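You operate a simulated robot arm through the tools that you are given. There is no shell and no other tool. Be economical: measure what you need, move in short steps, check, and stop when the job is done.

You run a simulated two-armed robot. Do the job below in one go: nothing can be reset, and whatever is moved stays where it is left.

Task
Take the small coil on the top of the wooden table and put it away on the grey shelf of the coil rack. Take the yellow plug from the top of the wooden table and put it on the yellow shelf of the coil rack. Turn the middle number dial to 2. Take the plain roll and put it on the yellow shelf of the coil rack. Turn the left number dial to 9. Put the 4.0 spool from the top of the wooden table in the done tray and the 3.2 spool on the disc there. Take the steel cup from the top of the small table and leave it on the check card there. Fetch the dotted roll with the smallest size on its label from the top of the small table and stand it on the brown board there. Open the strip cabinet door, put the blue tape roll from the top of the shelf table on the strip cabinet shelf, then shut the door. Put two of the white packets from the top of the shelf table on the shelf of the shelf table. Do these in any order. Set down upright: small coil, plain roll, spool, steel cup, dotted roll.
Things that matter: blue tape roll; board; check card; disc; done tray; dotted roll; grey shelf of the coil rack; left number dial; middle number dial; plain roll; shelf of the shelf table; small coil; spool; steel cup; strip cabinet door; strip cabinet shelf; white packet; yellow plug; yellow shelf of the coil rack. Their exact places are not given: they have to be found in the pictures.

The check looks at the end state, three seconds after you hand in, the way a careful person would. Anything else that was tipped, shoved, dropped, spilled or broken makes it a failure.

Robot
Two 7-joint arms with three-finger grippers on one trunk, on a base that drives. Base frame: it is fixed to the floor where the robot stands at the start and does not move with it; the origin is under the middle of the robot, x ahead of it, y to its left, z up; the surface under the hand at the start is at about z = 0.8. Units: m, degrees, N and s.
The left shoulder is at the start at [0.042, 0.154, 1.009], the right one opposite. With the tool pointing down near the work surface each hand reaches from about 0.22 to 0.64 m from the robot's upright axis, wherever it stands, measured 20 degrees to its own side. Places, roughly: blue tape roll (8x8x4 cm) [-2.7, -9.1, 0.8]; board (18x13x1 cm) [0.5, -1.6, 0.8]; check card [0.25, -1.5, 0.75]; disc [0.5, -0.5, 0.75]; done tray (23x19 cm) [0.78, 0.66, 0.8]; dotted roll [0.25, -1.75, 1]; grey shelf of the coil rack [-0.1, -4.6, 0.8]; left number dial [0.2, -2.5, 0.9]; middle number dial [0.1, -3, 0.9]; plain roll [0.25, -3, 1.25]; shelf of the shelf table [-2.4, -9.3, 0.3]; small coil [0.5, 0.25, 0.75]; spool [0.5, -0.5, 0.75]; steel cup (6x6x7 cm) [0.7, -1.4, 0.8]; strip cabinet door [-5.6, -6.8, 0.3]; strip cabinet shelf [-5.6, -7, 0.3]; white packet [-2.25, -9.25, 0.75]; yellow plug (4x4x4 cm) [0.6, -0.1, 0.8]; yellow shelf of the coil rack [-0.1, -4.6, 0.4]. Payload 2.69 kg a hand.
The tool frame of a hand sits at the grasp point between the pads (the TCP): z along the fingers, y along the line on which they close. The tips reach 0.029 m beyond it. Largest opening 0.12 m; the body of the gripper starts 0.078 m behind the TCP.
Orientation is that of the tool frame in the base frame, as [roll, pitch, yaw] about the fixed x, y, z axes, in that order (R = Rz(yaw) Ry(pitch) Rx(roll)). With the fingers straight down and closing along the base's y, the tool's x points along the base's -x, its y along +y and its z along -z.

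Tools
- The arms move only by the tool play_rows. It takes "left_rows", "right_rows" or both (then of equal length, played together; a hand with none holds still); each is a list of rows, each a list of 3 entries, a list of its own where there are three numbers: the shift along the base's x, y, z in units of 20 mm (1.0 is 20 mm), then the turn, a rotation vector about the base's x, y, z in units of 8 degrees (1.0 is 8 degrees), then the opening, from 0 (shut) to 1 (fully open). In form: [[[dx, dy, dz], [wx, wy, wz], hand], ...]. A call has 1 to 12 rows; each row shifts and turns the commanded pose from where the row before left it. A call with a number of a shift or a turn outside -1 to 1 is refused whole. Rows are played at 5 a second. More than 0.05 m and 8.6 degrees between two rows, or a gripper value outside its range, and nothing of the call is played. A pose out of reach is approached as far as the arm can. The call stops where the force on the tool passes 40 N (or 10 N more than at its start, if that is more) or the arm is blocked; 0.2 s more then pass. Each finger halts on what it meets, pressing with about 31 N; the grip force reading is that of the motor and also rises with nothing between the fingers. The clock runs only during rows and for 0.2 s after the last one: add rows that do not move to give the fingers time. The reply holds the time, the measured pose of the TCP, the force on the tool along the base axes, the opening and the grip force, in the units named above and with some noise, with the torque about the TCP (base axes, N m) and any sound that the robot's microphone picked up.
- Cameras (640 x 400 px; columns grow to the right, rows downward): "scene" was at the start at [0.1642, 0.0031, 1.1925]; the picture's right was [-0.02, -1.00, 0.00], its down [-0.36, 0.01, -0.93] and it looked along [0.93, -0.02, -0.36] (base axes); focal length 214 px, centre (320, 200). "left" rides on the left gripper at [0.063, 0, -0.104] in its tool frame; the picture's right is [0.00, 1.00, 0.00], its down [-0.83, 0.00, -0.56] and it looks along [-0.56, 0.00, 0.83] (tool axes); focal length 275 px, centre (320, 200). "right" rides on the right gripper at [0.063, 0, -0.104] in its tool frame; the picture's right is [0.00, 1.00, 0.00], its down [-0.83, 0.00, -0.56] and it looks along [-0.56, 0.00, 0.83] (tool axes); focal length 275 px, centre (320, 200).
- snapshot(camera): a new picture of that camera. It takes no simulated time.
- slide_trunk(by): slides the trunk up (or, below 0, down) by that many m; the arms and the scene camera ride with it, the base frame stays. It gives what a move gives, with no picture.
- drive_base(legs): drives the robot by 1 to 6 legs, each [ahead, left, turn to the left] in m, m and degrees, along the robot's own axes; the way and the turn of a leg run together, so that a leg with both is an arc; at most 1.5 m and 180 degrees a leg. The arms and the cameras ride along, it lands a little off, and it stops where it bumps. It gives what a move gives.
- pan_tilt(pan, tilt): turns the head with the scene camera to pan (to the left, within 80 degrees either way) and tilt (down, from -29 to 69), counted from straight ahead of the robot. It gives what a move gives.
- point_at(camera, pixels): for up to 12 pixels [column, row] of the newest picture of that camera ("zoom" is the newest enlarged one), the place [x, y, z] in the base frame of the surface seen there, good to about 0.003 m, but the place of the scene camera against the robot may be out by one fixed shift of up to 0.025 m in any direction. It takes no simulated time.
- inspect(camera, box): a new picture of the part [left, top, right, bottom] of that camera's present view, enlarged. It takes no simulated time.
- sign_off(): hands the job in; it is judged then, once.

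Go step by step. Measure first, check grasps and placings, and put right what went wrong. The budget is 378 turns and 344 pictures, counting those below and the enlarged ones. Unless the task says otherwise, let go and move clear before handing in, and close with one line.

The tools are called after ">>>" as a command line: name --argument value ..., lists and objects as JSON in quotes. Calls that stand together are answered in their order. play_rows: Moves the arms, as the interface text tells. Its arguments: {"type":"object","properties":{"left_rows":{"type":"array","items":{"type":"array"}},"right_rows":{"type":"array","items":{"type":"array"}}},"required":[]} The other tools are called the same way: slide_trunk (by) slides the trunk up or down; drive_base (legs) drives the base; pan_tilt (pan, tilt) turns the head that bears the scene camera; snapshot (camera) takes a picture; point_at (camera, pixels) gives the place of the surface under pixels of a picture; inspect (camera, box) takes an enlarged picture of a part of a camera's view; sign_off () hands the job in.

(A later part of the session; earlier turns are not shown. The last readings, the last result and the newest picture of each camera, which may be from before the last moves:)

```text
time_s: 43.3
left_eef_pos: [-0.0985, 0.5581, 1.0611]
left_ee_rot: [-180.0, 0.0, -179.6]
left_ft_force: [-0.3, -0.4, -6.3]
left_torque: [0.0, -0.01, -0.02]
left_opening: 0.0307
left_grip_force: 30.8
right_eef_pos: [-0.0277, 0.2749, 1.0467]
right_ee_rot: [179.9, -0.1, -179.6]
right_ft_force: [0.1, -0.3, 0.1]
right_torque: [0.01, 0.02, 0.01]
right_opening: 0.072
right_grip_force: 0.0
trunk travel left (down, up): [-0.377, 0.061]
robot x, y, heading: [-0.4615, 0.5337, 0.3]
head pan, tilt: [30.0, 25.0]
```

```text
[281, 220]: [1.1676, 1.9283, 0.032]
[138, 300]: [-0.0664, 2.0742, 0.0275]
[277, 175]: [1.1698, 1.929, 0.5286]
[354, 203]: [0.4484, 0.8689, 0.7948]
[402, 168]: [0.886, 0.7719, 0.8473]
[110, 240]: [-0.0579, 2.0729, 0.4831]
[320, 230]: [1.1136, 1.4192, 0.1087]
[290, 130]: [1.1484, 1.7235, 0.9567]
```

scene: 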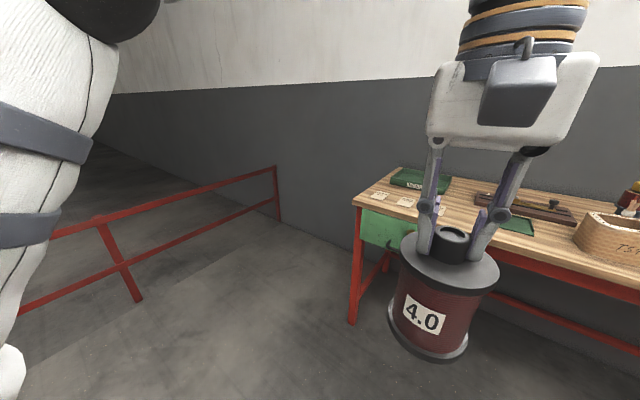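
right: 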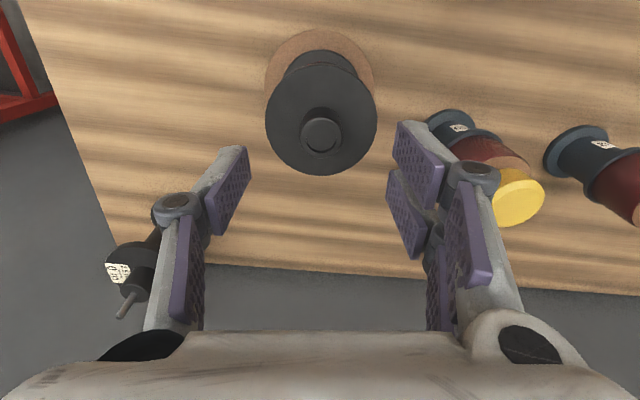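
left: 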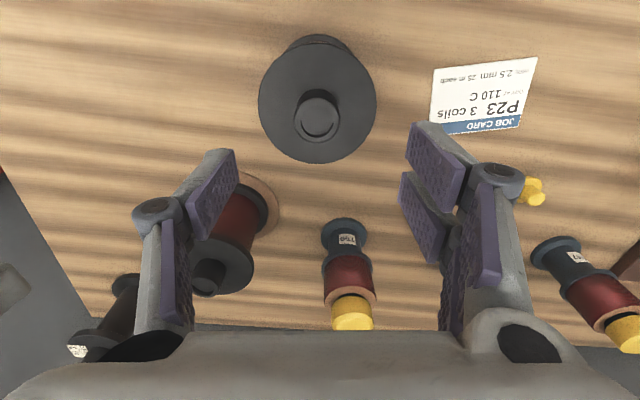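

Rail runs at y≈1.93–2.07, leaving room. Drive round to the table's left end.

>>> drive_base --legs '[[0, 0.8, 0], [0, 0, -90], [0, 1.14, 0]]'

>>> pan_tilt --pan 0 --tilt 45

>>> snapshot --camera "scene"

>>> snapshot --camera "right"

```text
time_s: 62.4
left_eef_pos: [0.6923, 0.9636, 1.0619]
left_ee_rot: [-180.0, 0.0, 89.6]
left_ft_force: [-0.3, -0.4, -5.4]
left_torque: [-0.01, -0.01, -0.03]
left_opening: 0.0305
left_grip_force: 31.0
right_eef_pos: [0.4077, 0.8965, 1.0448]
right_ee_rot: [179.9, -0.1, 89.6]
right_ft_force: [0.1, -0.9, -0.3]
right_torque: [0.02, -0.02, -0.02]
right_opening: 0.0719
right_grip_force: 0.1
trunk travel left (down, up): [-0.377, 0.061]
robot x, y, heading: [0.6722, 1.3298, -90.2]
head pan, tilt: [30.0, 25.0]
```

```text
time_s: 63.3
left_eef_pos: [0.693, 0.9618, 1.0613]
left_ee_rot: [-180.0, -0.1, 89.6]
left_ft_force: [0.3, -0.2, -6.1]
left_torque: [-0.02, 0.03, -0.03]
left_opening: 0.0306
left_grip_force: 31.5
right_eef_pos: [0.4076, 0.8961, 1.0453]
right_ee_rot: [179.8, -0.2, 89.5]
right_ft_force: [0.3, 0.4, -0.4]
right_torque: [-0.01, -0.03, 0.01]
right_opening: 0.0719
right_grip_force: 0.0
trunk travel left (down, up): [-0.377, 0.061]
robot x, y, heading: [0.6735, 1.3282, -90.3]
head pan, tilt: [0.0, 45.0]
```

```text
313 pictures are left
```

scene: 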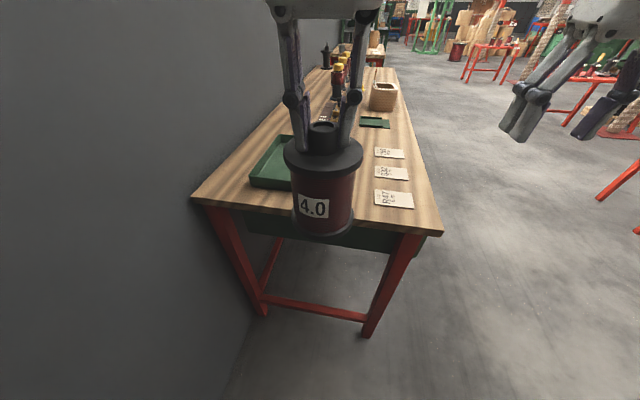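

```text
312 pictures are left
```

right: 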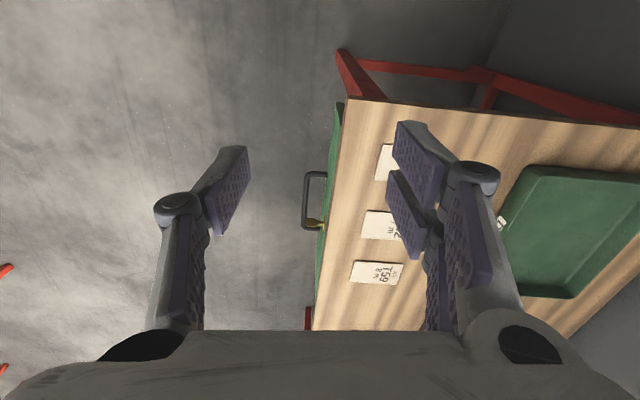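

>>> point_at --camera "right" --pixels '[[515, 172], [560, 230], [600, 190], [575, 285], [540, 240], [505, 232], [620, 240], [350, 100]]'

>>> drive_base --legs '[[0.13, 0, 0]]'

```text
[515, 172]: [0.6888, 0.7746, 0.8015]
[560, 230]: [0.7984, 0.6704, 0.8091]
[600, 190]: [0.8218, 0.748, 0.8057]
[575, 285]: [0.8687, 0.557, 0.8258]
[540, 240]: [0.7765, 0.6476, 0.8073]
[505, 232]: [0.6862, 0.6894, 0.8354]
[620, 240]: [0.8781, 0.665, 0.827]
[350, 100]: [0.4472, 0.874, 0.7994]
```

```text
time_s: 64.6
left_eef_pos: [0.6916, 0.8338, 1.0609]
left_ee_rot: [180.0, 0.1, 89.6]
left_ft_force: [0.4, 0.3, -6.6]
left_torque: [0.03, 0.0, 0.02]
left_opening: 0.0307
left_grip_force: 30.9
right_eef_pos: [0.4074, 0.768, 1.0453]
right_ee_rot: [179.8, -0.2, 89.5]
right_ft_force: [-0.3, 0.1, -0.3]
right_torque: [0.04, 0.0, -0.04]
right_opening: 0.0721
right_grip_force: 0.0
trunk travel left (down, up): [-0.377, 0.061]
robot x, y, heading: [0.6768, 1.2053, -90.4]
head pan, tilt: [0.0, 45.0]
```

Tray floor centre ≈ (0.782,0.668), floor z≈0.807. Move the spool over it.

>>> play_rows --left_rows '[[[0.5, -0.92, 0], [0, 0, 0], 0], [[0.5, -0.92, 0], [0, 0, 0], 0], [[0.5, -0.92, 0], [0, 0, 0], 0], [[0.5, -0.92, 0], [0, 0, 0], 0], [[0.5, -0.92, 0], [0, 0, 0], 0], [[0.5, -0.92, 0], [0, 0, 0], 0], [[0.5, -0.92, 0], [0, 0, 0], 0], [[0.5, -0.92, -0.3], [0, 0, 0], 0], [[0.5, -0.92, -0.5], [0, 0, 0], 0], [[0, 0, 0], [0, 0, 0], 0]]'

>>> snapshot --camera "left"

```text
time_s: 66.8
left_eef_pos: [0.782, 0.6675, 1.0466]
left_ee_rot: [-180.0, -0.1, 89.5]
left_ft_force: [0.5, 0.1, -6.3]
left_torque: [-0.03, 0.02, -0.03]
left_opening: 0.0307
left_grip_force: 31.3
right_eef_pos: [0.4071, 0.7684, 1.0467]
right_ee_rot: [179.9, 0.0, 89.6]
right_ft_force: [0.4, 0.9, -0.2]
right_torque: [-0.01, -0.01, 0.01]
right_opening: 0.0718
right_grip_force: 0.0
trunk travel left (down, up): [-0.377, 0.061]
robot x, y, heading: [0.6768, 1.2031, -90.4]
head pan, tilt: [0.0, 45.0]
```

```text
311 pictures are left
```

left: 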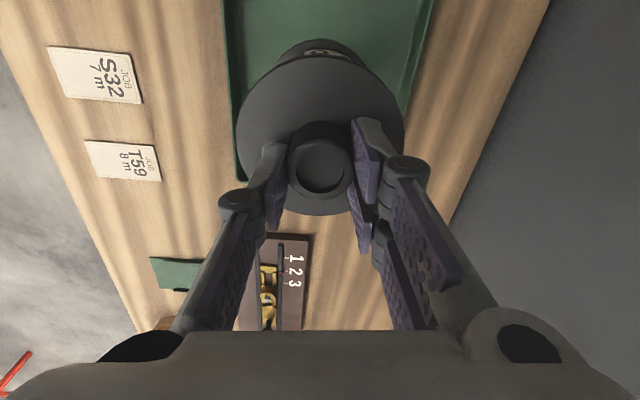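

>>> play_rows --left_rows '[[[0, 0, -1], [0, 0, 0], 0], [[0, 0, -1], [0, 0, 0], 0], [[0, 0, -1], [0, 0, 0], 0], [[0, 0, -1], [0, 0, 0], 0], [[0, 0, -0.5], [0, 0, 0], 0], [[0, 0, -0.2], [0, 0, 0], 0], [[0, 0, -0.1], [0, 0, 0], 0], [[0, 0, 0], [0, 0, 0], 0]]'

```text
time_s: 68.6
left_eef_pos: [0.7803, 0.6688, 0.9494]
left_ee_rot: [180.0, 0.1, 89.6]
left_ft_force: [0.0, -1.0, -3.8]
left_torque: [-0.1, 0.01, 0.02]
left_opening: 0.0304
left_grip_force: 31.1
right_eef_pos: [0.407, 0.7678, 1.0457]
right_ee_rot: [179.9, -0.1, 89.5]
right_ft_force: [1.1, -0.2, 1.2]
right_torque: [-0.01, -0.01, 0.04]
right_opening: 0.0721
right_grip_force: 0.0
trunk travel left (down, up): [-0.377, 0.061]
robot x, y, heading: [0.6737, 1.2008, -90.3]
head pan, tilt: [0.0, 45.0]
```

>>> play_rows --left_rows '[[[0, 0, -0.08], [0, 0, 0], 0], [[0, 0, -0.04], [0, 0, 0], 0], [[0, 0, 0], [0, 0, 0], 0]]'

```text
time_s: 69.4
left_eef_pos: [0.7811, 0.6693, 0.9492]
left_ee_rot: [180.0, 0.3, 89.6]
left_ft_force: [2.9, -3.9, 20.9]
left_torque: [0.36, -0.04, 0.06]
left_opening: 0.0306
left_grip_force: 30.9
right_eef_pos: [0.4074, 0.7701, 1.0476]
right_ee_rot: [179.9, 0.1, 89.4]
right_ft_force: [-0.1, -0.1, 0.5]
right_torque: [-0.05, 0.0, 0.0]
right_opening: 0.0718
right_grip_force: 0.0
trunk travel left (down, up): [-0.377, 0.061]
robot x, y, heading: [0.6758, 1.2004, -90.7]
head pan, tilt: [0.0, 45.0]
```

Firm contact; release, rise and check.

>>> play_rows --left_rows '[[[0, 0, 0.08], [0, 0, 0], 0.2], [[0, 0, 0], [0, 0, 0], 0.5], [[0, 0, 0], [0, 0, 0], 0.6], [[0, 0, 1], [0, 0, 0], 0.6], [[0, 0, 1], [0, 0, 0], 0.6], [[0, 0, 1], [0, 0, 0], 0.6], [[0, 0, 1], [0, 0, 0], 0.6], [[-0.5, 1, 0.8], [0, 0, 0], 0.6], [[-0.5, 1, 0], [0, 0, 0], 0.6], [[-0.5, 1, 0], [0, 0, 0], 0.6], [[-0.5, 1, 0], [0, 0, 0], 0.6], [[-0.5, 1, 0], [0, 0, 0], 0.6]]'

>>> snapshot --camera "scene"

```text
time_s: 72.0
left_eef_pos: [0.7318, 0.7702, 1.0449]
left_ee_rot: [180.0, 0.1, 89.5]
left_ft_force: [0.2, -1.2, 0.3]
left_torque: [0.01, -0.01, 0.01]
left_opening: 0.0719
left_grip_force: 0.0
right_eef_pos: [0.4051, 0.7691, 1.0465]
right_ee_rot: [179.9, -0.1, 89.5]
right_ft_force: [0.6, 0.6, -0.3]
right_torque: [-0.02, 0.0, 0.01]
right_opening: 0.0721
right_grip_force: 0.1
trunk travel left (down, up): [-0.377, 0.061]
robot x, y, heading: [0.6699, 1.2005, -90.5]
head pan, tilt: [0.0, 45.0]
```

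```text
310 pictures are left
```

scene: 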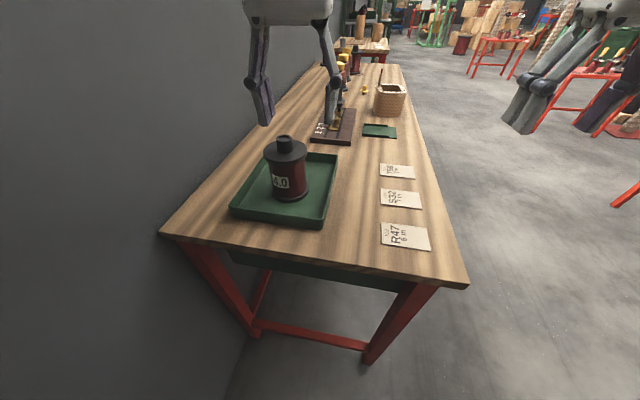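

4.0 spool stands in the tray. Return to the front of the table for the coil and plug.

>>> drive_base --legs '[[-0.13, 0, 0], [0, -1.13, 0], [0, 0, 90.5], [0, -1.28, 0], [0.44, 0, 0]]'

>>> snapshot --camera "left"

>>> snapshot --camera "right"

```text
time_s: 97.6
left_eef_pos: [0.4013, 0.1079, 1.045]
left_ee_rot: [-180.0, 0.0, 178.8]
left_ft_force: [0.2, -1.0, -0.3]
left_torque: [-0.01, 0.0, 0.03]
left_opening: 0.0718
left_grip_force: 0.0
right_eef_pos: [0.399, -0.2167, 1.0458]
right_ee_rot: [179.9, 0.0, 178.9]
right_ft_force: [0.0, -0.8, -0.2]
right_torque: [0.0, 0.02, 0.02]
right_opening: 0.0718
right_grip_force: 0.0
trunk travel left (down, up): [-0.377, 0.061]
robot x, y, heading: [-0.0295, 0.0493, -1.3]
head pan, tilt: [0.0, 45.0]
```

```text
309 pictures are left
```

left: 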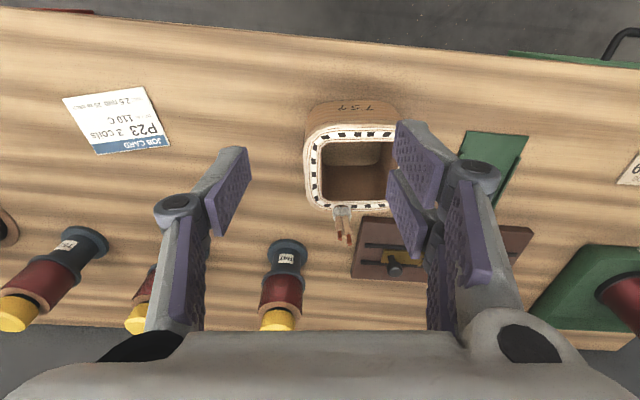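

```text
308 pictures are left
```

right: 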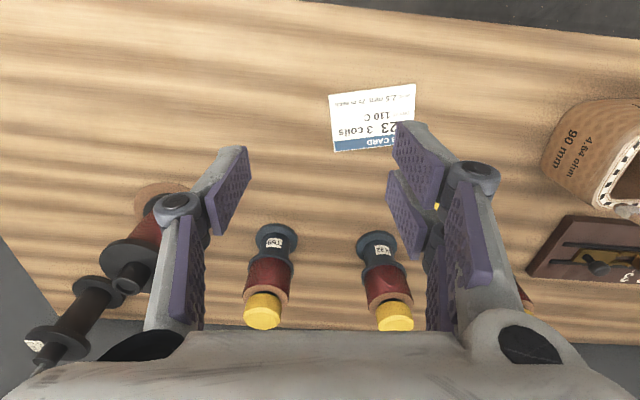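

>>> point_at --camera "left" --pixels '[[313, 140], [313, 170], [313, 190], [316, 200], [325, 132], [355, 130], [385, 130], [350, 204], [380, 205], [390, 180], [355, 180], [342, 212]]'

>>> inspect --camera "left" --box '[280, 80, 440, 260]'

```text
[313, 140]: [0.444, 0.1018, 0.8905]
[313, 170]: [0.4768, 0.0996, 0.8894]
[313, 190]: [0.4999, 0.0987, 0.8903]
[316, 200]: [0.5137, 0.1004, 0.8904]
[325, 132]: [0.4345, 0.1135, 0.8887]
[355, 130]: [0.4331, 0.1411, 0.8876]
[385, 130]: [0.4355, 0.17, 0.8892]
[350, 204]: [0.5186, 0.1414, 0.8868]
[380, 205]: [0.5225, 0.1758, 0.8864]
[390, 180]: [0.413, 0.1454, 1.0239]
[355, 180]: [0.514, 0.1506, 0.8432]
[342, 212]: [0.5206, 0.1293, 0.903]
```

```text
2.22 times, centred on (360, 170) of left
```

zoom: 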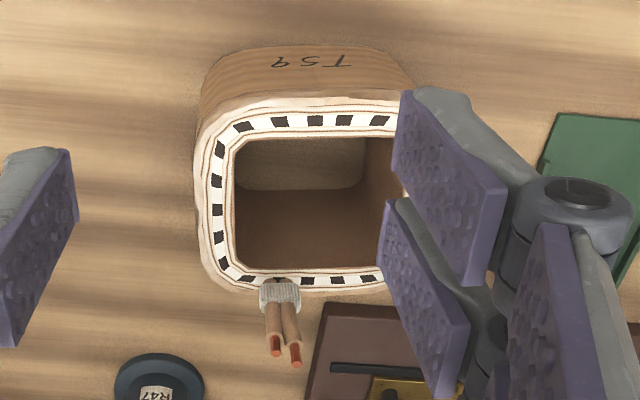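

Coil outer ≈ 0.10 × 0.10 m, centre (0.476, 0.1415), top z 0.89. I'll align the left hand fully open above it.

>>> play_rows --left_rows '[[[1, 0.5, 0], [0, 0, 0], 1], [[1, 0.5, 0], [0, 0, 0], 1], [[1, 0.5, 0], [0, 0, 0], 1], [[0.75, 0.2, 0], [0, 0, 0], 1], [[0, 0, -1], [0, 0, 0], 1], [[0, 0, -1], [0, 0, 0], 1], [[0, 0, 0], [0, 0, 0], 1]]'

>>> snapshot --camera "left"

```text
time_s: 99.2
left_eef_pos: [0.477, 0.1418, 1.0035]
left_ee_rot: [180.0, 0.1, 178.9]
left_ft_force: [0.3, 0.0, 0.2]
left_torque: [0.03, -0.01, 0.03]
left_opening: 0.1199
left_grip_force: 0.0
right_eef_pos: [0.3982, -0.2164, 1.0459]
right_ee_rot: [179.9, -0.1, 178.7]
right_ft_force: [-0.1, -0.1, 0.0]
right_torque: [0.01, 0.0, 0.0]
right_opening: 0.072
right_grip_force: 0.0
trunk travel left (down, up): [-0.377, 0.061]
robot x, y, heading: [-0.027, 0.0505, -1.4]
head pan, tilt: [0.0, 45.0]
```

```text
306 pictures are left
```

left: 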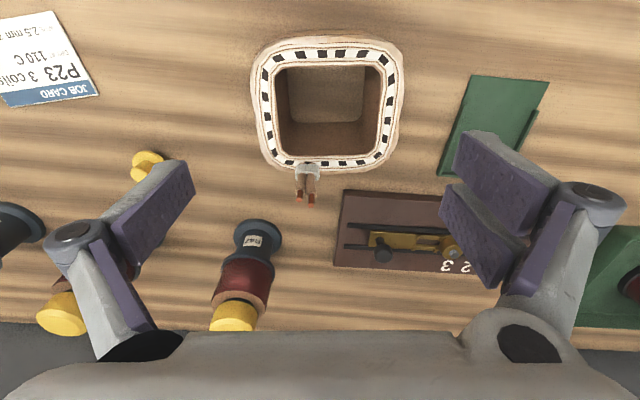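

>>> point_at --camera "left" --pixels '[[256, 105], [396, 105], [262, 150], [388, 150], [320, 42], [330, 165], [258, 70], [394, 65]]'

>>> inspect --camera "left" --box '[240, 20, 420, 210]'

```text
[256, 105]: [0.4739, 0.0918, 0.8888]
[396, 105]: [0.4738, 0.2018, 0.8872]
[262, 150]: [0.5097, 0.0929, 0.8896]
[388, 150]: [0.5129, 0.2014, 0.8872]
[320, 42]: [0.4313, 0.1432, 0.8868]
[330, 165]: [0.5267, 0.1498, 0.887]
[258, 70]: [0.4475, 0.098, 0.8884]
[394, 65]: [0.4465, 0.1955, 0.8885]
```

```text
2.11 times, centred on (330, 115) of left
```

zoom: 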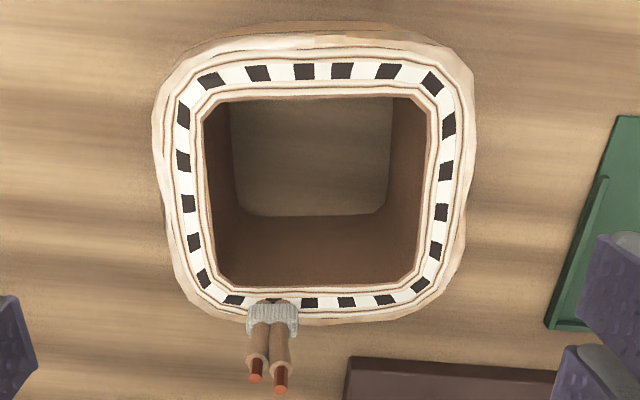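

The coil is up to 0.12 m wide across y, so it needs a wall grip (wall ≈ 19 mm). Before choosing which wall, I'll back off and scout the rack.

>>> play_rows --left_rows '[[[-1, 0, 1], [0, 0, 0], 0.6], [[-1, 0, 1], [0, 0, 0], 0.6], [[-1, 0, 0], [0, 0, 0], 0.6], [[-1, 0, 0], [0, 0, 0], 0.6]]'

>>> drive_base --legs '[[-0.5, 0, 0], [0, -0.8, -80]]'

>>> pan_tilt --pan 0 --tilt 15

>>> snapshot --camera "scene"

```text
time_s: 100.2
left_eef_pos: [0.3958, 0.1419, 1.0457]
left_ee_rot: [-180.0, 0.1, 179.0]
left_ft_force: [0.1, -0.1, 0.3]
left_torque: [-0.01, -0.01, 0.02]
left_opening: 0.0719
left_grip_force: 0.0
right_eef_pos: [0.3982, -0.216, 1.0469]
right_ee_rot: [179.8, 0.0, 178.9]
right_ft_force: [0.1, 0.3, 0.4]
right_torque: [-0.02, 0.0, -0.05]
right_opening: 0.0716
right_grip_force: 0.0
trunk travel left (down, up): [-0.377, 0.061]
robot x, y, heading: [-0.0255, 0.0541, -1.4]
head pan, tilt: [0.0, 45.0]
```

```text
time_s: 109.4
left_eef_pos: [-0.8582, -0.9047, 1.045]
left_ee_rot: [180.0, 0.1, 98.6]
left_ft_force: [0.1, 0.1, -0.1]
left_torque: [-0.01, -0.01, -0.01]
left_opening: 0.0719
left_grip_force: 0.1
right_eef_pos: [-1.2131, -0.9676, 1.0455]
right_ee_rot: [179.8, -0.1, 98.7]
right_ft_force: [-0.3, 0.4, -0.5]
right_torque: [0.02, 0.0, 0.0]
right_opening: 0.072
right_grip_force: 0.1
trunk travel left (down, up): [-0.377, 0.061]
robot x, y, heading: [-1.0158, -0.4996, -81.5]
head pan, tilt: [0.0, 45.0]
cut short: leg 2
```

```text
time_s: 110.3
left_eef_pos: [-0.8578, -0.904, 1.0459]
left_ee_rot: [180.0, -0.1, 98.6]
left_ft_force: [0.1, 0.6, 0.4]
left_torque: [-0.03, -0.01, -0.01]
left_opening: 0.0719
left_grip_force: 0.0
right_eef_pos: [-1.2121, -0.9671, 1.0467]
right_ee_rot: [179.9, -0.1, 98.6]
right_ft_force: [-0.3, 0.1, 0.4]
right_torque: [-0.01, 0.0, -0.03]
right_opening: 0.072
right_grip_force: 0.1
trunk travel left (down, up): [-0.377, 0.061]
robot x, y, heading: [-1.0176, -0.4956, -81.3]
head pan, tilt: [0.0, 15.0]
```

```text
304 pictures are left
```

scene: 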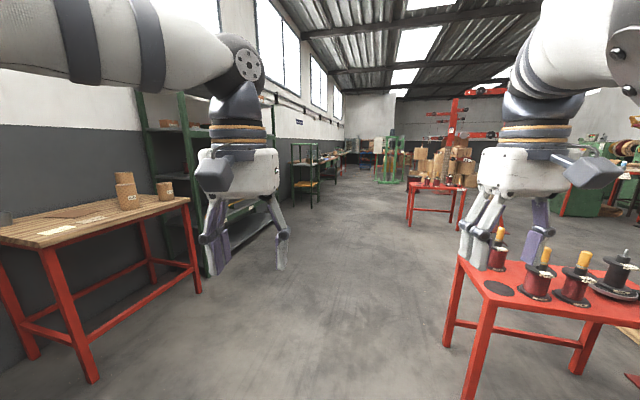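

Leg 2 was cut short; check what is near (red table on the right at (490,290)).

>>> point_at --camera "scene" --pixels '[[462, 258], [500, 308], [490, 345], [185, 200], [270, 120], [310, 150], [310, 205], [155, 190], [125, 180], [465, 190], [465, 160], [275, 230]]'

>>> inspect --camera "scene" --box '[130, 80, 350, 220]'

>>> inspect --camera "scene" --box '[400, 130, 640, 400]'

```text
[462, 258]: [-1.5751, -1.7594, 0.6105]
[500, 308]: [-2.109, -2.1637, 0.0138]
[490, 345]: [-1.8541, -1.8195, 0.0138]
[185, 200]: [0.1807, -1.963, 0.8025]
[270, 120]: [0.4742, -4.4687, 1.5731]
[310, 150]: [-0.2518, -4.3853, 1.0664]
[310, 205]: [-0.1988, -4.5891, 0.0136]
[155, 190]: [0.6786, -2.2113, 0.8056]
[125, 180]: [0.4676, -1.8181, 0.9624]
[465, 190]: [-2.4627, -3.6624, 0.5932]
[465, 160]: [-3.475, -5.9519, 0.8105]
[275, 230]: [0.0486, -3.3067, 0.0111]
```

```text
2.86 times, centred on (240, 150) of scene
```

zoom: 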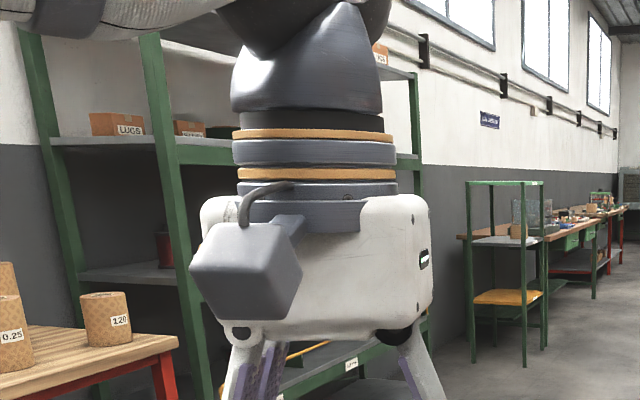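

```text
1.48 times, centred on (520, 265) of scene
```

zoom: 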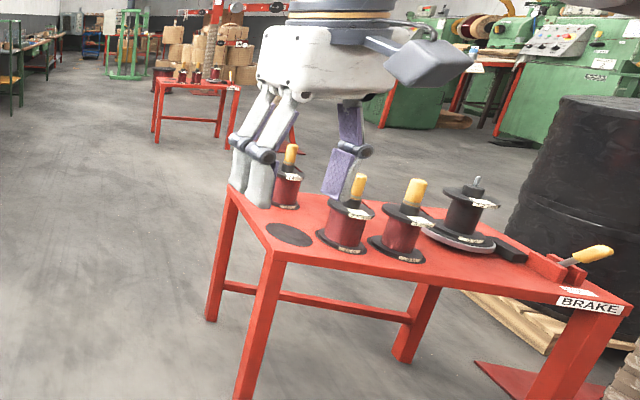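

>>> pan_tilt --pan -75 --tilt 35

>>> snapshot --camera "scene"

```text
time_s: 111.8
left_eef_pos: [-0.8589, -0.9047, 1.0455]
left_ee_rot: [180.0, 0.0, 98.6]
left_ft_force: [-0.1, 0.3, 0.3]
left_torque: [-0.05, 0.01, 0.0]
left_opening: 0.0719
left_grip_force: 0.1
right_eef_pos: [-1.2135, -0.9673, 1.0456]
right_ee_rot: [179.6, -0.2, 98.4]
right_ft_force: [0.0, -0.1, 0.0]
right_torque: [-0.04, -0.01, 0.0]
right_opening: 0.0721
right_grip_force: 0.1
trunk travel left (down, up): [-0.377, 0.061]
robot x, y, heading: [-1.0163, -0.5009, -81.4]
head pan, tilt: [-75.0, 35.0]
```

```text
301 pictures are left
```

scene: 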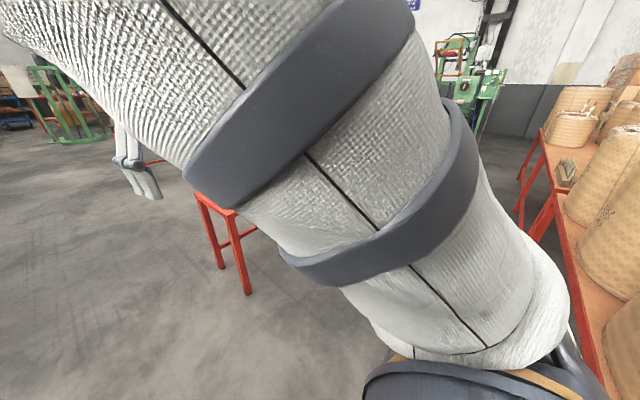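

>>> point_at --camera "scene" --pixels '[[610, 380], [575, 250], [550, 190], [630, 310], [560, 300], [200, 195], [250, 290], [600, 160]]'

>>> inspect --camera "scene" --box '[440, 60, 640, 400]'

```text
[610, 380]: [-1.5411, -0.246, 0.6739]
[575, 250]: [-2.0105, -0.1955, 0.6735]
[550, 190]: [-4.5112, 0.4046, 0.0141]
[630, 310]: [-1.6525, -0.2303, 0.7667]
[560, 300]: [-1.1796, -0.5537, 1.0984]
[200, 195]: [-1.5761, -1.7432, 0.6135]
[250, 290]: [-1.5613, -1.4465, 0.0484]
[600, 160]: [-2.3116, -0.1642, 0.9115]
```

```text
1.18 times, centred on (540, 230) of scene
```

zoom: 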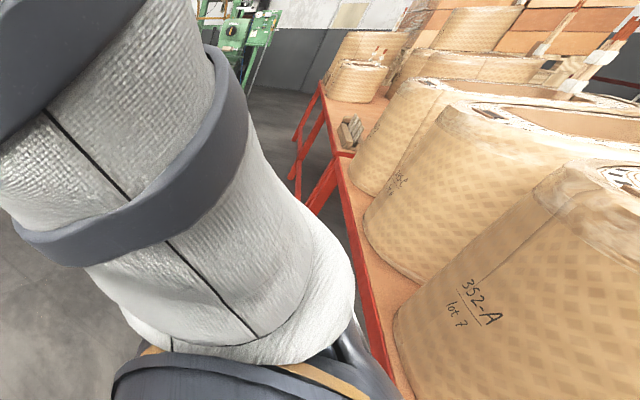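

A coil table sits behind-right (edge ~x -1.5,y -0.25), nothing looks disturbed. I'll move away and go to the small table's front.

>>> drive_base --legs '[[0, 0.5, 0], [0, 0, 81.4], [0, -1.0, 0]]'

>>> pan_tilt --pan 0 --tilt 35

>>> snapshot --camera "scene"

```text
time_s: 127.2
left_eef_pos: [-0.0855, -1.3184, 1.0456]
left_ee_rot: [-180.0, 0.0, -178.8]
left_ft_force: [0.2, 0.1, 0.8]
left_torque: [-0.01, 0.01, 0.0]
left_opening: 0.0719
left_grip_force: 0.0
right_eef_pos: [-0.0699, -1.6768, 1.0466]
right_ee_rot: [179.7, -0.1, -179.2]
right_ft_force: [0.1, 0.0, 0.0]
right_torque: [0.01, -0.01, 0.01]
right_opening: 0.0721
right_grip_force: 0.0
trunk travel left (down, up): [-0.377, 0.061]
robot x, y, heading: [-0.5049, -1.4267, 1.2]
head pan, tilt: [-75.0, 35.0]
```

```text
time_s: 128.7
left_eef_pos: [-0.0856, -1.3168, 1.0444]
left_ee_rot: [180.0, 0.0, -178.9]
left_ft_force: [0.3, 0.5, -0.7]
left_torque: [0.0, 0.01, 0.01]
left_opening: 0.0721
left_grip_force: 0.1
right_eef_pos: [-0.0696, -1.6777, 1.0449]
right_ee_rot: [179.8, -0.2, -179.2]
right_ft_force: [-0.2, 0.3, -0.8]
right_torque: [0.01, 0.01, 0.0]
right_opening: 0.0719
right_grip_force: 0.0
trunk travel left (down, up): [-0.377, 0.061]
robot x, y, heading: [-0.5095, -1.419, 0.9]
head pan, tilt: [0.0, 35.0]
```

```text
299 pictures are left
```

scene: 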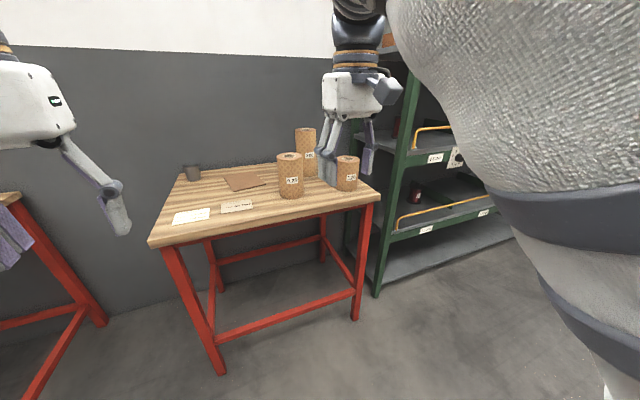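

>>> inspect --camera "scene" --box '[140, 110, 400, 260]'

>>> point_at --camera "scene" --pixels '[[290, 155], [306, 130], [347, 158], [193, 168], [193, 180], [190, 215], [245, 180], [150, 245], [380, 197], [290, 195], [238, 208], [265, 163]]'

```text
2.46 times, centred on (270, 185) of scene
```

zoom: 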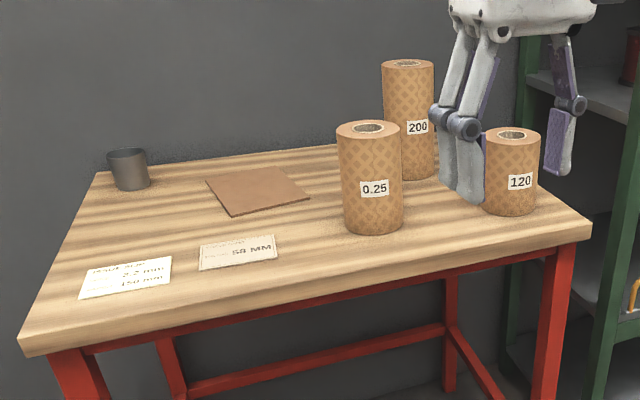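

```text
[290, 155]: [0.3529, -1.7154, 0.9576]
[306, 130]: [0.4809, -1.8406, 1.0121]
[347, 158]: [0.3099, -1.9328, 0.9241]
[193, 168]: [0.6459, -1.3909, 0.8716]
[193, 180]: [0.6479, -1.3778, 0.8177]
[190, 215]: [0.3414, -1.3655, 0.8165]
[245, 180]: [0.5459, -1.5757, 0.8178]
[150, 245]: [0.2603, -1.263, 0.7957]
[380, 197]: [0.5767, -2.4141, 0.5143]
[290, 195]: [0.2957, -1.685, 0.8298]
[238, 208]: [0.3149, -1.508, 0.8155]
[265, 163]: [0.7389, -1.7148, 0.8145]
```

Labels are 0.25, 200 and 120. I'll approach to read labels/cards closely and measure with wrist cameras.

>>> drive_base --legs '[[0.38, -0.08, 0]]'

>>> snapshot --camera "left"

>>> snapshot --camera "right"

>>> snapshot --camera "scene"

```text
time_s: 131.2
left_eef_pos: [0.2971, -1.3904, 1.0457]
left_ee_rot: [180.0, 0.0, -179.1]
left_ft_force: [-0.9, 0.0, 0.6]
left_torque: [-0.03, 0.06, -0.02]
left_opening: 0.072
left_grip_force: 0.1
right_eef_pos: [0.312, -1.7503, 1.0445]
right_ee_rot: [179.7, -0.4, -179.1]
right_ft_force: [0.0, -0.7, 0.5]
right_torque: [0.01, 0.05, 0.02]
right_opening: 0.0719
right_grip_force: 0.0
trunk travel left (down, up): [-0.377, 0.061]
robot x, y, heading: [-0.1263, -1.4962, 1.1]
head pan, tilt: [0.0, 35.0]
```

```text
297 pictures are left
```

left: 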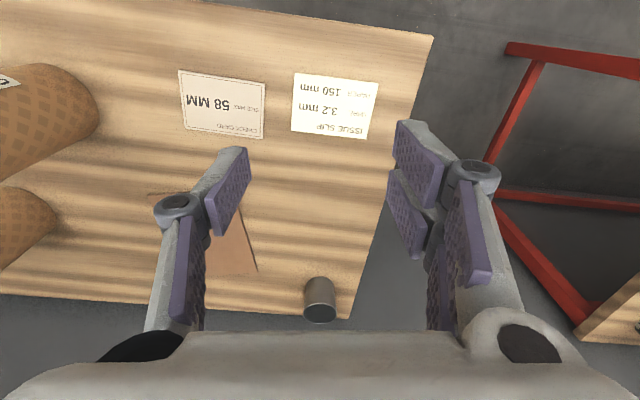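

```text
296 pictures are left
```

right: 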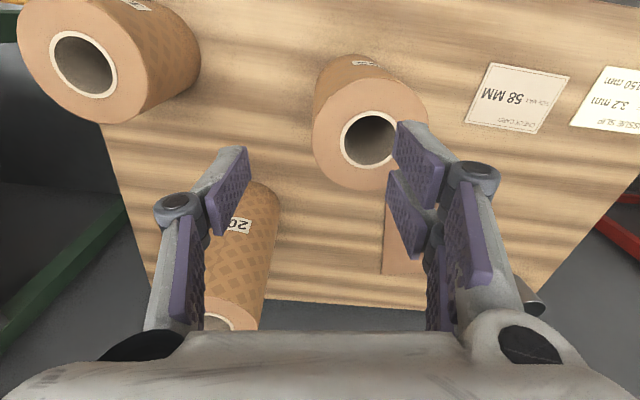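

```text
295 pictures are left
```

scene: 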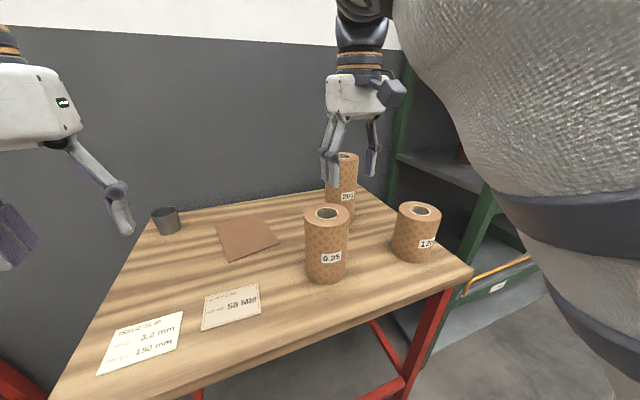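

The middle card at (222,103) left cam reads "CHECK CARD 58 MM"; the other is an issue slip. Zoom on roll labels.

>>> inspect --camera "scene" --box '[290, 140, 460, 300]'

>>> point_at --camera "left" --pixels '[[182, 75], [265, 88], [262, 138], [185, 125], [320, 278], [305, 300], [335, 295], [319, 315], [245, 250], [320, 288], [434, 38], [150, 195]]'

>>> point_at --camera "right" --pixels '[[318, 135], [420, 110], [360, 186], [360, 85], [345, 140], [390, 250], [395, 200], [400, 270], [370, 60], [150, 100], [60, 65], [265, 210]]'

```text
2.50 times, centred on (375, 220) of scene
```

zoom: 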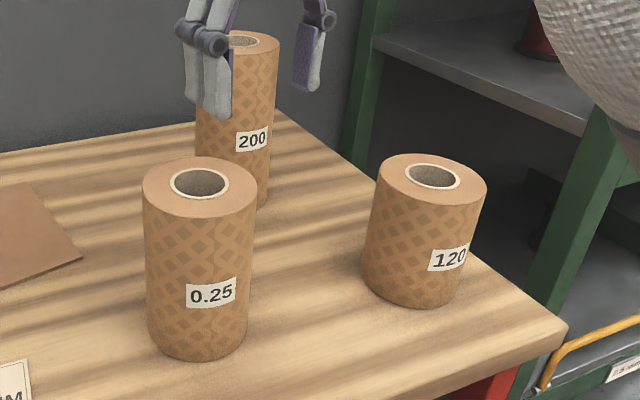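

```text
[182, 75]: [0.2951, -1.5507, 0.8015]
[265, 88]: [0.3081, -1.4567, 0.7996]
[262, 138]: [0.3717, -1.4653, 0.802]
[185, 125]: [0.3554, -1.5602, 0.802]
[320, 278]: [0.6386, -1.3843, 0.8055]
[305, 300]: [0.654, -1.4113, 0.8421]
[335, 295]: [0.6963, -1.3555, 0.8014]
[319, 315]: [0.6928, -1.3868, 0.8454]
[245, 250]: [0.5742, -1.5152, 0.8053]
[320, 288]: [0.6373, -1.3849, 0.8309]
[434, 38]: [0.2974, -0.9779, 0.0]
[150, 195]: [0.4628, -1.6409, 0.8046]
```

```text
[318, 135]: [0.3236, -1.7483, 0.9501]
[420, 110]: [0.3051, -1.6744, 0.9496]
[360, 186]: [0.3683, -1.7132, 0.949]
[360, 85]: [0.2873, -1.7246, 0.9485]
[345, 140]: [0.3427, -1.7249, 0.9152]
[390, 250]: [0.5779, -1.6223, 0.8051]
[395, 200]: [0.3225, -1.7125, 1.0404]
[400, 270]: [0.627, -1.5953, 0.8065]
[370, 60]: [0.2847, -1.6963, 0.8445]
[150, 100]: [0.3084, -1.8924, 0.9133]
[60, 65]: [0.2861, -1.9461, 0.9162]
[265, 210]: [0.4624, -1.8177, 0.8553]
```

>>> inspect --camera "scene" --box '[310, 245, 355, 275]'

>>> inspect --camera "scene" --box '[405, 225, 450, 255]'

```text
13.33 times, centred on (332, 260) of scene
```

zoom: 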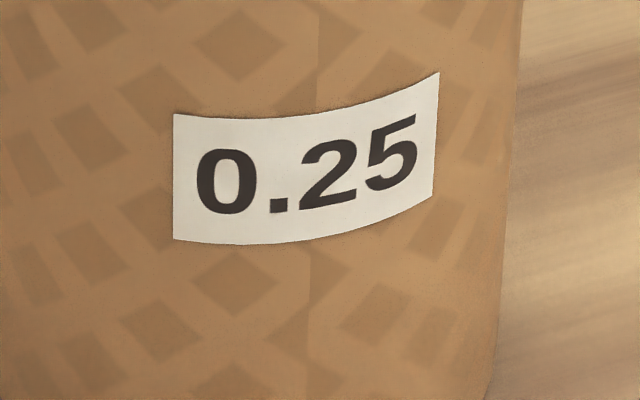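

```text
13.33 times, centred on (428, 240) of scene
```

zoom: 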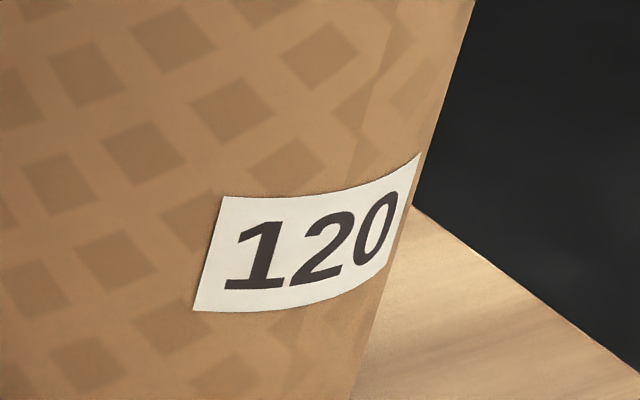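

Smallest label is 0.25: roll centre ≈ (0.328,-1.711), Ø≈0.08, top 0.95. Measure the board and cup in the scene picture too.

>>> point_at --camera "scene" --pixels '[[217, 224], [264, 216], [278, 243], [231, 260], [247, 238], [166, 208], [153, 220], [179, 222], [166, 234], [326, 212], [205, 328], [259, 286]]'

```text
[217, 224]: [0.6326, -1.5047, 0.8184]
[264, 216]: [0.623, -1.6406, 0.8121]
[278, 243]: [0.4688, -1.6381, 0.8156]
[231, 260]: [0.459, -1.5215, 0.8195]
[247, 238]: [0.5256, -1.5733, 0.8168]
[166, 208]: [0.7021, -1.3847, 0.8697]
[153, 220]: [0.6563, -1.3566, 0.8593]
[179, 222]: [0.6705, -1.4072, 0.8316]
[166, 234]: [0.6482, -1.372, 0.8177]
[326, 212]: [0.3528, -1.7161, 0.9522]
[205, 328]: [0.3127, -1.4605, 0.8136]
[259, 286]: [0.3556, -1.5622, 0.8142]
```

Board spans x 0.45–0.62, y -1.51…-1.64. I'll shift the base slightly ahead and left for reach, then grasp the 0.25 roll with the right hand.

>>> drive_base --legs '[[0.04, 0.09, -1]]'

>>> play_rows --right_rows '[[[0, 0, 0], [0, 0, 0], 1], [[0, 0, 0], [0, 0, 0], 1]]'

>>> snapshot --camera "right"

```text
time_s: 132.5
left_eef_pos: [0.3392, -1.31, 1.0457]
left_ee_rot: [180.0, 0.0, 179.9]
left_ft_force: [0.7, 0.4, 0.2]
left_torque: [-0.02, 0.01, 0.02]
left_opening: 0.0722
left_grip_force: 0.0
right_eef_pos: [0.3467, -1.6699, 1.0435]
right_ee_rot: [179.8, -0.5, 179.8]
right_ft_force: [-0.1, 0.0, 0.1]
right_torque: [-0.01, 0.01, 0.0]
right_opening: 0.072
right_grip_force: 0.1
trunk travel left (down, up): [-0.377, 0.061]
robot x, y, heading: [-0.0883, -1.4056, -0.2]
head pan, tilt: [0.0, 35.0]
```

```text
time_s: 133.1
left_eef_pos: [0.3385, -1.3097, 1.0448]
left_ee_rot: [-179.9, 0.2, 179.9]
left_ft_force: [0.4, 0.9, 0.4]
left_torque: [-0.02, 0.0, 0.01]
left_opening: 0.072
left_grip_force: 0.0
right_eef_pos: [0.3462, -1.6686, 1.0413]
right_ee_rot: [179.7, -0.8, 179.8]
right_ft_force: [-0.4, 0.1, 0.9]
right_torque: [0.01, 0.06, 0.03]
right_opening: 0.12
right_grip_force: 0.1
trunk travel left (down, up): [-0.377, 0.061]
robot x, y, heading: [-0.0881, -1.4059, -0.3]
head pan, tilt: [0.0, 35.0]
```

```text
291 pictures are left
```

right: 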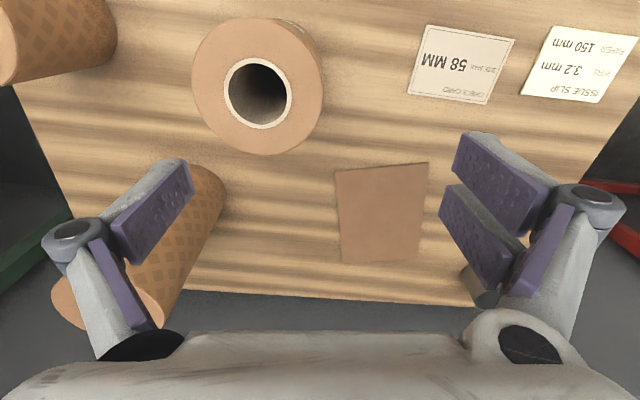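

>>> point_at --camera "right" --pixels '[[195, 85], [320, 85], [257, 22], [262, 152], [337, 170], [427, 165], [342, 262], [417, 260], [380, 215], [210, 180], [410, 92], [512, 42]]'

```text
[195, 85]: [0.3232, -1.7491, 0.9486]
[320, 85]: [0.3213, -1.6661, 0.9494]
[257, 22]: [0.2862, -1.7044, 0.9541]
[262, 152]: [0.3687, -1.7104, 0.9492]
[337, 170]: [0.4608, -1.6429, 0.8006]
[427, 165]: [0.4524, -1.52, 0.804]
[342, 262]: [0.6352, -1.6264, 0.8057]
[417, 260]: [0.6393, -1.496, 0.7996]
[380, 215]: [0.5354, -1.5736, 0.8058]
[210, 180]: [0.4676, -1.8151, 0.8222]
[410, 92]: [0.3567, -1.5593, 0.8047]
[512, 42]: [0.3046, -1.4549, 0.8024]
```

Roll centre (0.327,-1.708). Align, descend to z 0.912, grasp and lift.

>>> play_rows --right_rows '[[[-0.48, -1, 0], [0, 0, 0], 1], [[-0.48, -1, 0], [0, 0, 0], 1], [[0, 0, -1], [0, 0, 0], 1], [[0, 0, -1], [0, 0, 0], 1], [[0, 0, -1], [0, 0, 0], 1], [[0, 0, -1], [0, 0, 0], 1], [[0, 0, -1], [0, 0, 0], 1], [[0, 0, -1], [0, 0, 0], 1], [[0, 0, -0.5], [0, 0, 0], 1], [[0, 0, 0], [0, 0, 0], 1]]'

>>> play_rows --right_rows '[[[0, 0, 0], [0, 0, 0], 0.4], [[0, 0, 0], [0, 0, 0], 0.4], [[0, 0, 0], [0, 0, 0], 0.4], [[0, 0, 0.5], [0, 0, 0], 0.4], [[0, 0, 1], [0, 0, 0], 0.4], [[0, 0, 1], [0, 0, 0], 0.4]]'

>>> snapshot --camera "right"

```text
time_s: 135.3
left_eef_pos: [0.3373, -1.311, 1.045]
left_ee_rot: [180.0, 0.1, 179.9]
left_ft_force: [0.1, 0.5, 0.3]
left_torque: [0.01, 0.03, -0.01]
left_opening: 0.0722
left_grip_force: 0.1
right_eef_pos: [0.3265, -1.7083, 0.913]
right_ee_rot: [179.6, -0.5, 179.8]
right_ft_force: [0.1, 0.0, 0.6]
right_torque: [-0.03, 0.0, 0.02]
right_opening: 0.12
right_grip_force: 0.1
trunk travel left (down, up): [-0.377, 0.061]
robot x, y, heading: [-0.0869, -1.4009, -0.4]
head pan, tilt: [0.0, 35.0]
```

```text
time_s: 136.7
left_eef_pos: [0.3385, -1.3124, 1.046]
left_ee_rot: [180.0, 0.0, 179.9]
left_ft_force: [0.5, -0.4, -0.1]
left_torque: [0.01, 0.02, 0.02]
left_opening: 0.0719
left_grip_force: 0.0
right_eef_pos: [0.3272, -1.7103, 0.9631]
right_ee_rot: [179.6, -0.5, 179.8]
right_ft_force: [0.2, 0.2, -5.9]
right_torque: [0.01, 0.01, 0.0]
right_opening: 0.0894
right_grip_force: 31.0
trunk travel left (down, up): [-0.377, 0.061]
robot x, y, heading: [-0.0864, -1.4062, -0.1]
head pan, tilt: [0.0, 35.0]
```

```text
290 pictures are left
```

right: 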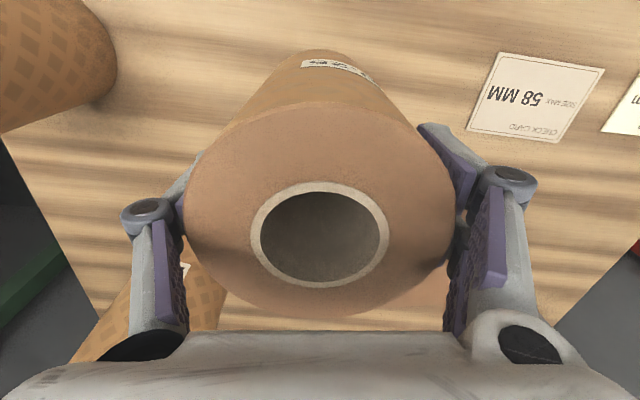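

Held (≈6 N). Carry towards the board centre.

>>> play_rows --right_rows '[[[0.9, 0.66, 0.3], [0, 0, 0], 0.4], [[0.9, 0.66, 0], [0, 0, 0], 0.4], [[0.9, 0.66, 0], [0, 0, 0], 0.4], [[0.9, 0.66, 0], [0, 0, 0], 0.4], [[0.9, 0.66, 0], [0, 0, 0], 0.4], [[0.9, 0.66, 0], [0, 0, 0], 0.4], [[0.9, 0.66, 0], [0, 0, 0], 0.4], [[0.9, 0.66, 0], [0, 0, 0], 0.4], [[0.9, 0.66, 0], [0, 0, 0], 0.4], [[0.9, 0.66, 0], [0, 0, 0], 0.4], [[0.9, 0.4, 0], [0, 0, 0], 0.4], [[0, 0, 0], [0, 0, 0], 0.4]]'

```text
time_s: 139.3
left_eef_pos: [0.3381, -1.3113, 1.0451]
left_ee_rot: [180.0, 0.0, 180.0]
left_ft_force: [-0.4, -0.2, 1.2]
left_torque: [0.04, -0.01, 0.01]
left_opening: 0.072
left_grip_force: 0.0
right_eef_pos: [0.4868, -1.5702, 0.9576]
right_ee_rot: [179.7, -0.4, 179.7]
right_ft_force: [-0.2, -0.9, -6.1]
right_torque: [0.05, 0.01, -0.03]
right_opening: 0.0895
right_grip_force: 30.7
right hand out of reach, approached as far as the arm can: row 9, 10, 11
trunk travel left (down, up): [-0.377, 0.061]
robot x, y, heading: [-0.0868, -1.4071, -0.3]
head pan, tilt: [0.0, 35.0]
```

Reach ends at x 0.487; creep the base ahead 0.045.

>>> drive_base --legs '[[0.045, 0, 0]]'

>>> snapshot --camera "right"

```text
time_s: 140.2
left_eef_pos: [0.3841, -1.3097, 1.0452]
left_ee_rot: [-179.9, 0.0, 180.0]
left_ft_force: [0.4, -0.7, -0.4]
left_torque: [-0.01, 0.08, -0.02]
left_opening: 0.072
left_grip_force: 0.1
right_eef_pos: [0.5321, -1.5702, 0.9581]
right_ee_rot: [179.7, -0.8, 179.8]
right_ft_force: [0.9, 0.3, -7.4]
right_torque: [0.02, 0.01, -0.01]
right_opening: 0.0894
right_grip_force: 31.1
trunk travel left (down, up): [-0.377, 0.061]
robot x, y, heading: [-0.0433, -1.4051, -0.1]
head pan, tilt: [0.0, 35.0]
```

```text
289 pictures are left
```

right: 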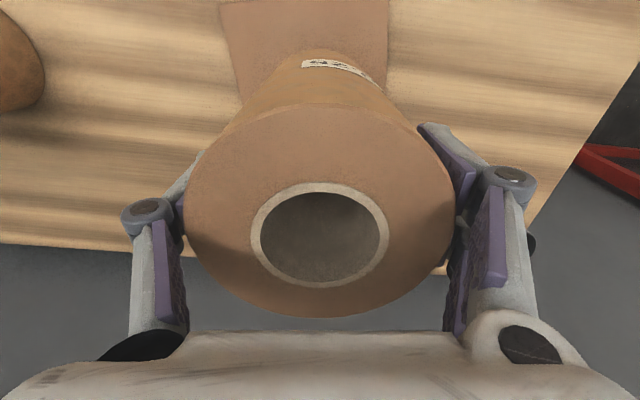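

Over the board centre. Lower.

>>> play_rows --right_rows '[[[0, 0, -0.8], [0, 0, 0], 0.4], [[0, 0, -0.7], [0, 0, 0], 0.4], [[0, 0, -0.2], [0, 0, 0], 0.4], [[0, 0, 0], [0, 0, 0], 0.4]]'

```text
time_s: 141.2
left_eef_pos: [0.3825, -1.31, 1.0453]
left_ee_rot: [-179.9, 0.0, 179.9]
left_ft_force: [0.5, 0.2, 0.2]
left_torque: [0.03, -0.02, -0.01]
left_opening: 0.072
left_grip_force: 0.1
right_eef_pos: [0.5307, -1.5706, 0.9234]
right_ee_rot: [179.7, -0.6, 179.8]
right_ft_force: [0.1, -0.2, -6.1]
right_torque: [0.02, 0.0, -0.01]
right_opening: 0.0894
right_grip_force: 30.9
trunk travel left (down, up): [-0.377, 0.061]
robot x, y, heading: [-0.0439, -1.4083, -0.1]
head pan, tilt: [0.0, 35.0]
```

>>> play_rows --right_rows '[[[0, 0, -0.15], [0, 0, 0], 0.4], [[0, 0, -0.1], [0, 0, 0], 0.4], [[0, 0, 0], [0, 0, 0], 0.4]]'

```text
time_s: 142.0
left_eef_pos: [0.383, -1.3104, 1.0463]
left_ee_rot: [-180.0, 0.1, 179.9]
left_ft_force: [0.2, 0.1, 0.2]
left_torque: [0.03, 0.0, 0.01]
left_opening: 0.072
left_grip_force: 0.1
right_eef_pos: [0.5312, -1.5702, 0.9209]
right_ee_rot: [179.7, -0.5, 179.7]
right_ft_force: [0.7, 0.0, -4.6]
right_torque: [-0.07, -0.04, 0.02]
right_opening: 0.0894
right_grip_force: 30.5
trunk travel left (down, up): [-0.377, 0.061]
robot x, y, heading: [-0.042, -1.409, 0.0]
head pan, tilt: [0.0, 35.0]
```

>>> play_rows --right_rows '[[[0, 0, -0.08], [0, 0, 0], 0.4], [[0, 0, -0.05], [0, 0, 0], 0.4], [[0, 0, 0], [0, 0, 0], 0.4]]'

```text
time_s: 142.8
left_eef_pos: [0.3805, -1.3093, 1.0465]
left_ee_rot: [180.0, 0.3, 179.9]
left_ft_force: [0.9, 0.3, 0.1]
left_torque: [0.02, -0.02, 0.0]
left_opening: 0.0718
left_grip_force: 0.1
right_eef_pos: [0.5309, -1.5699, 0.9192]
right_ee_rot: [179.8, -0.2, 179.8]
right_ft_force: [1.4, -1.2, 16.0]
right_torque: [-0.11, 0.35, 0.35]
right_opening: 0.0892
right_grip_force: 30.7
trunk travel left (down, up): [-0.377, 0.061]
robot x, y, heading: [-0.0428, -1.4029, -0.1]
head pan, tilt: [0.0, 35.0]
```

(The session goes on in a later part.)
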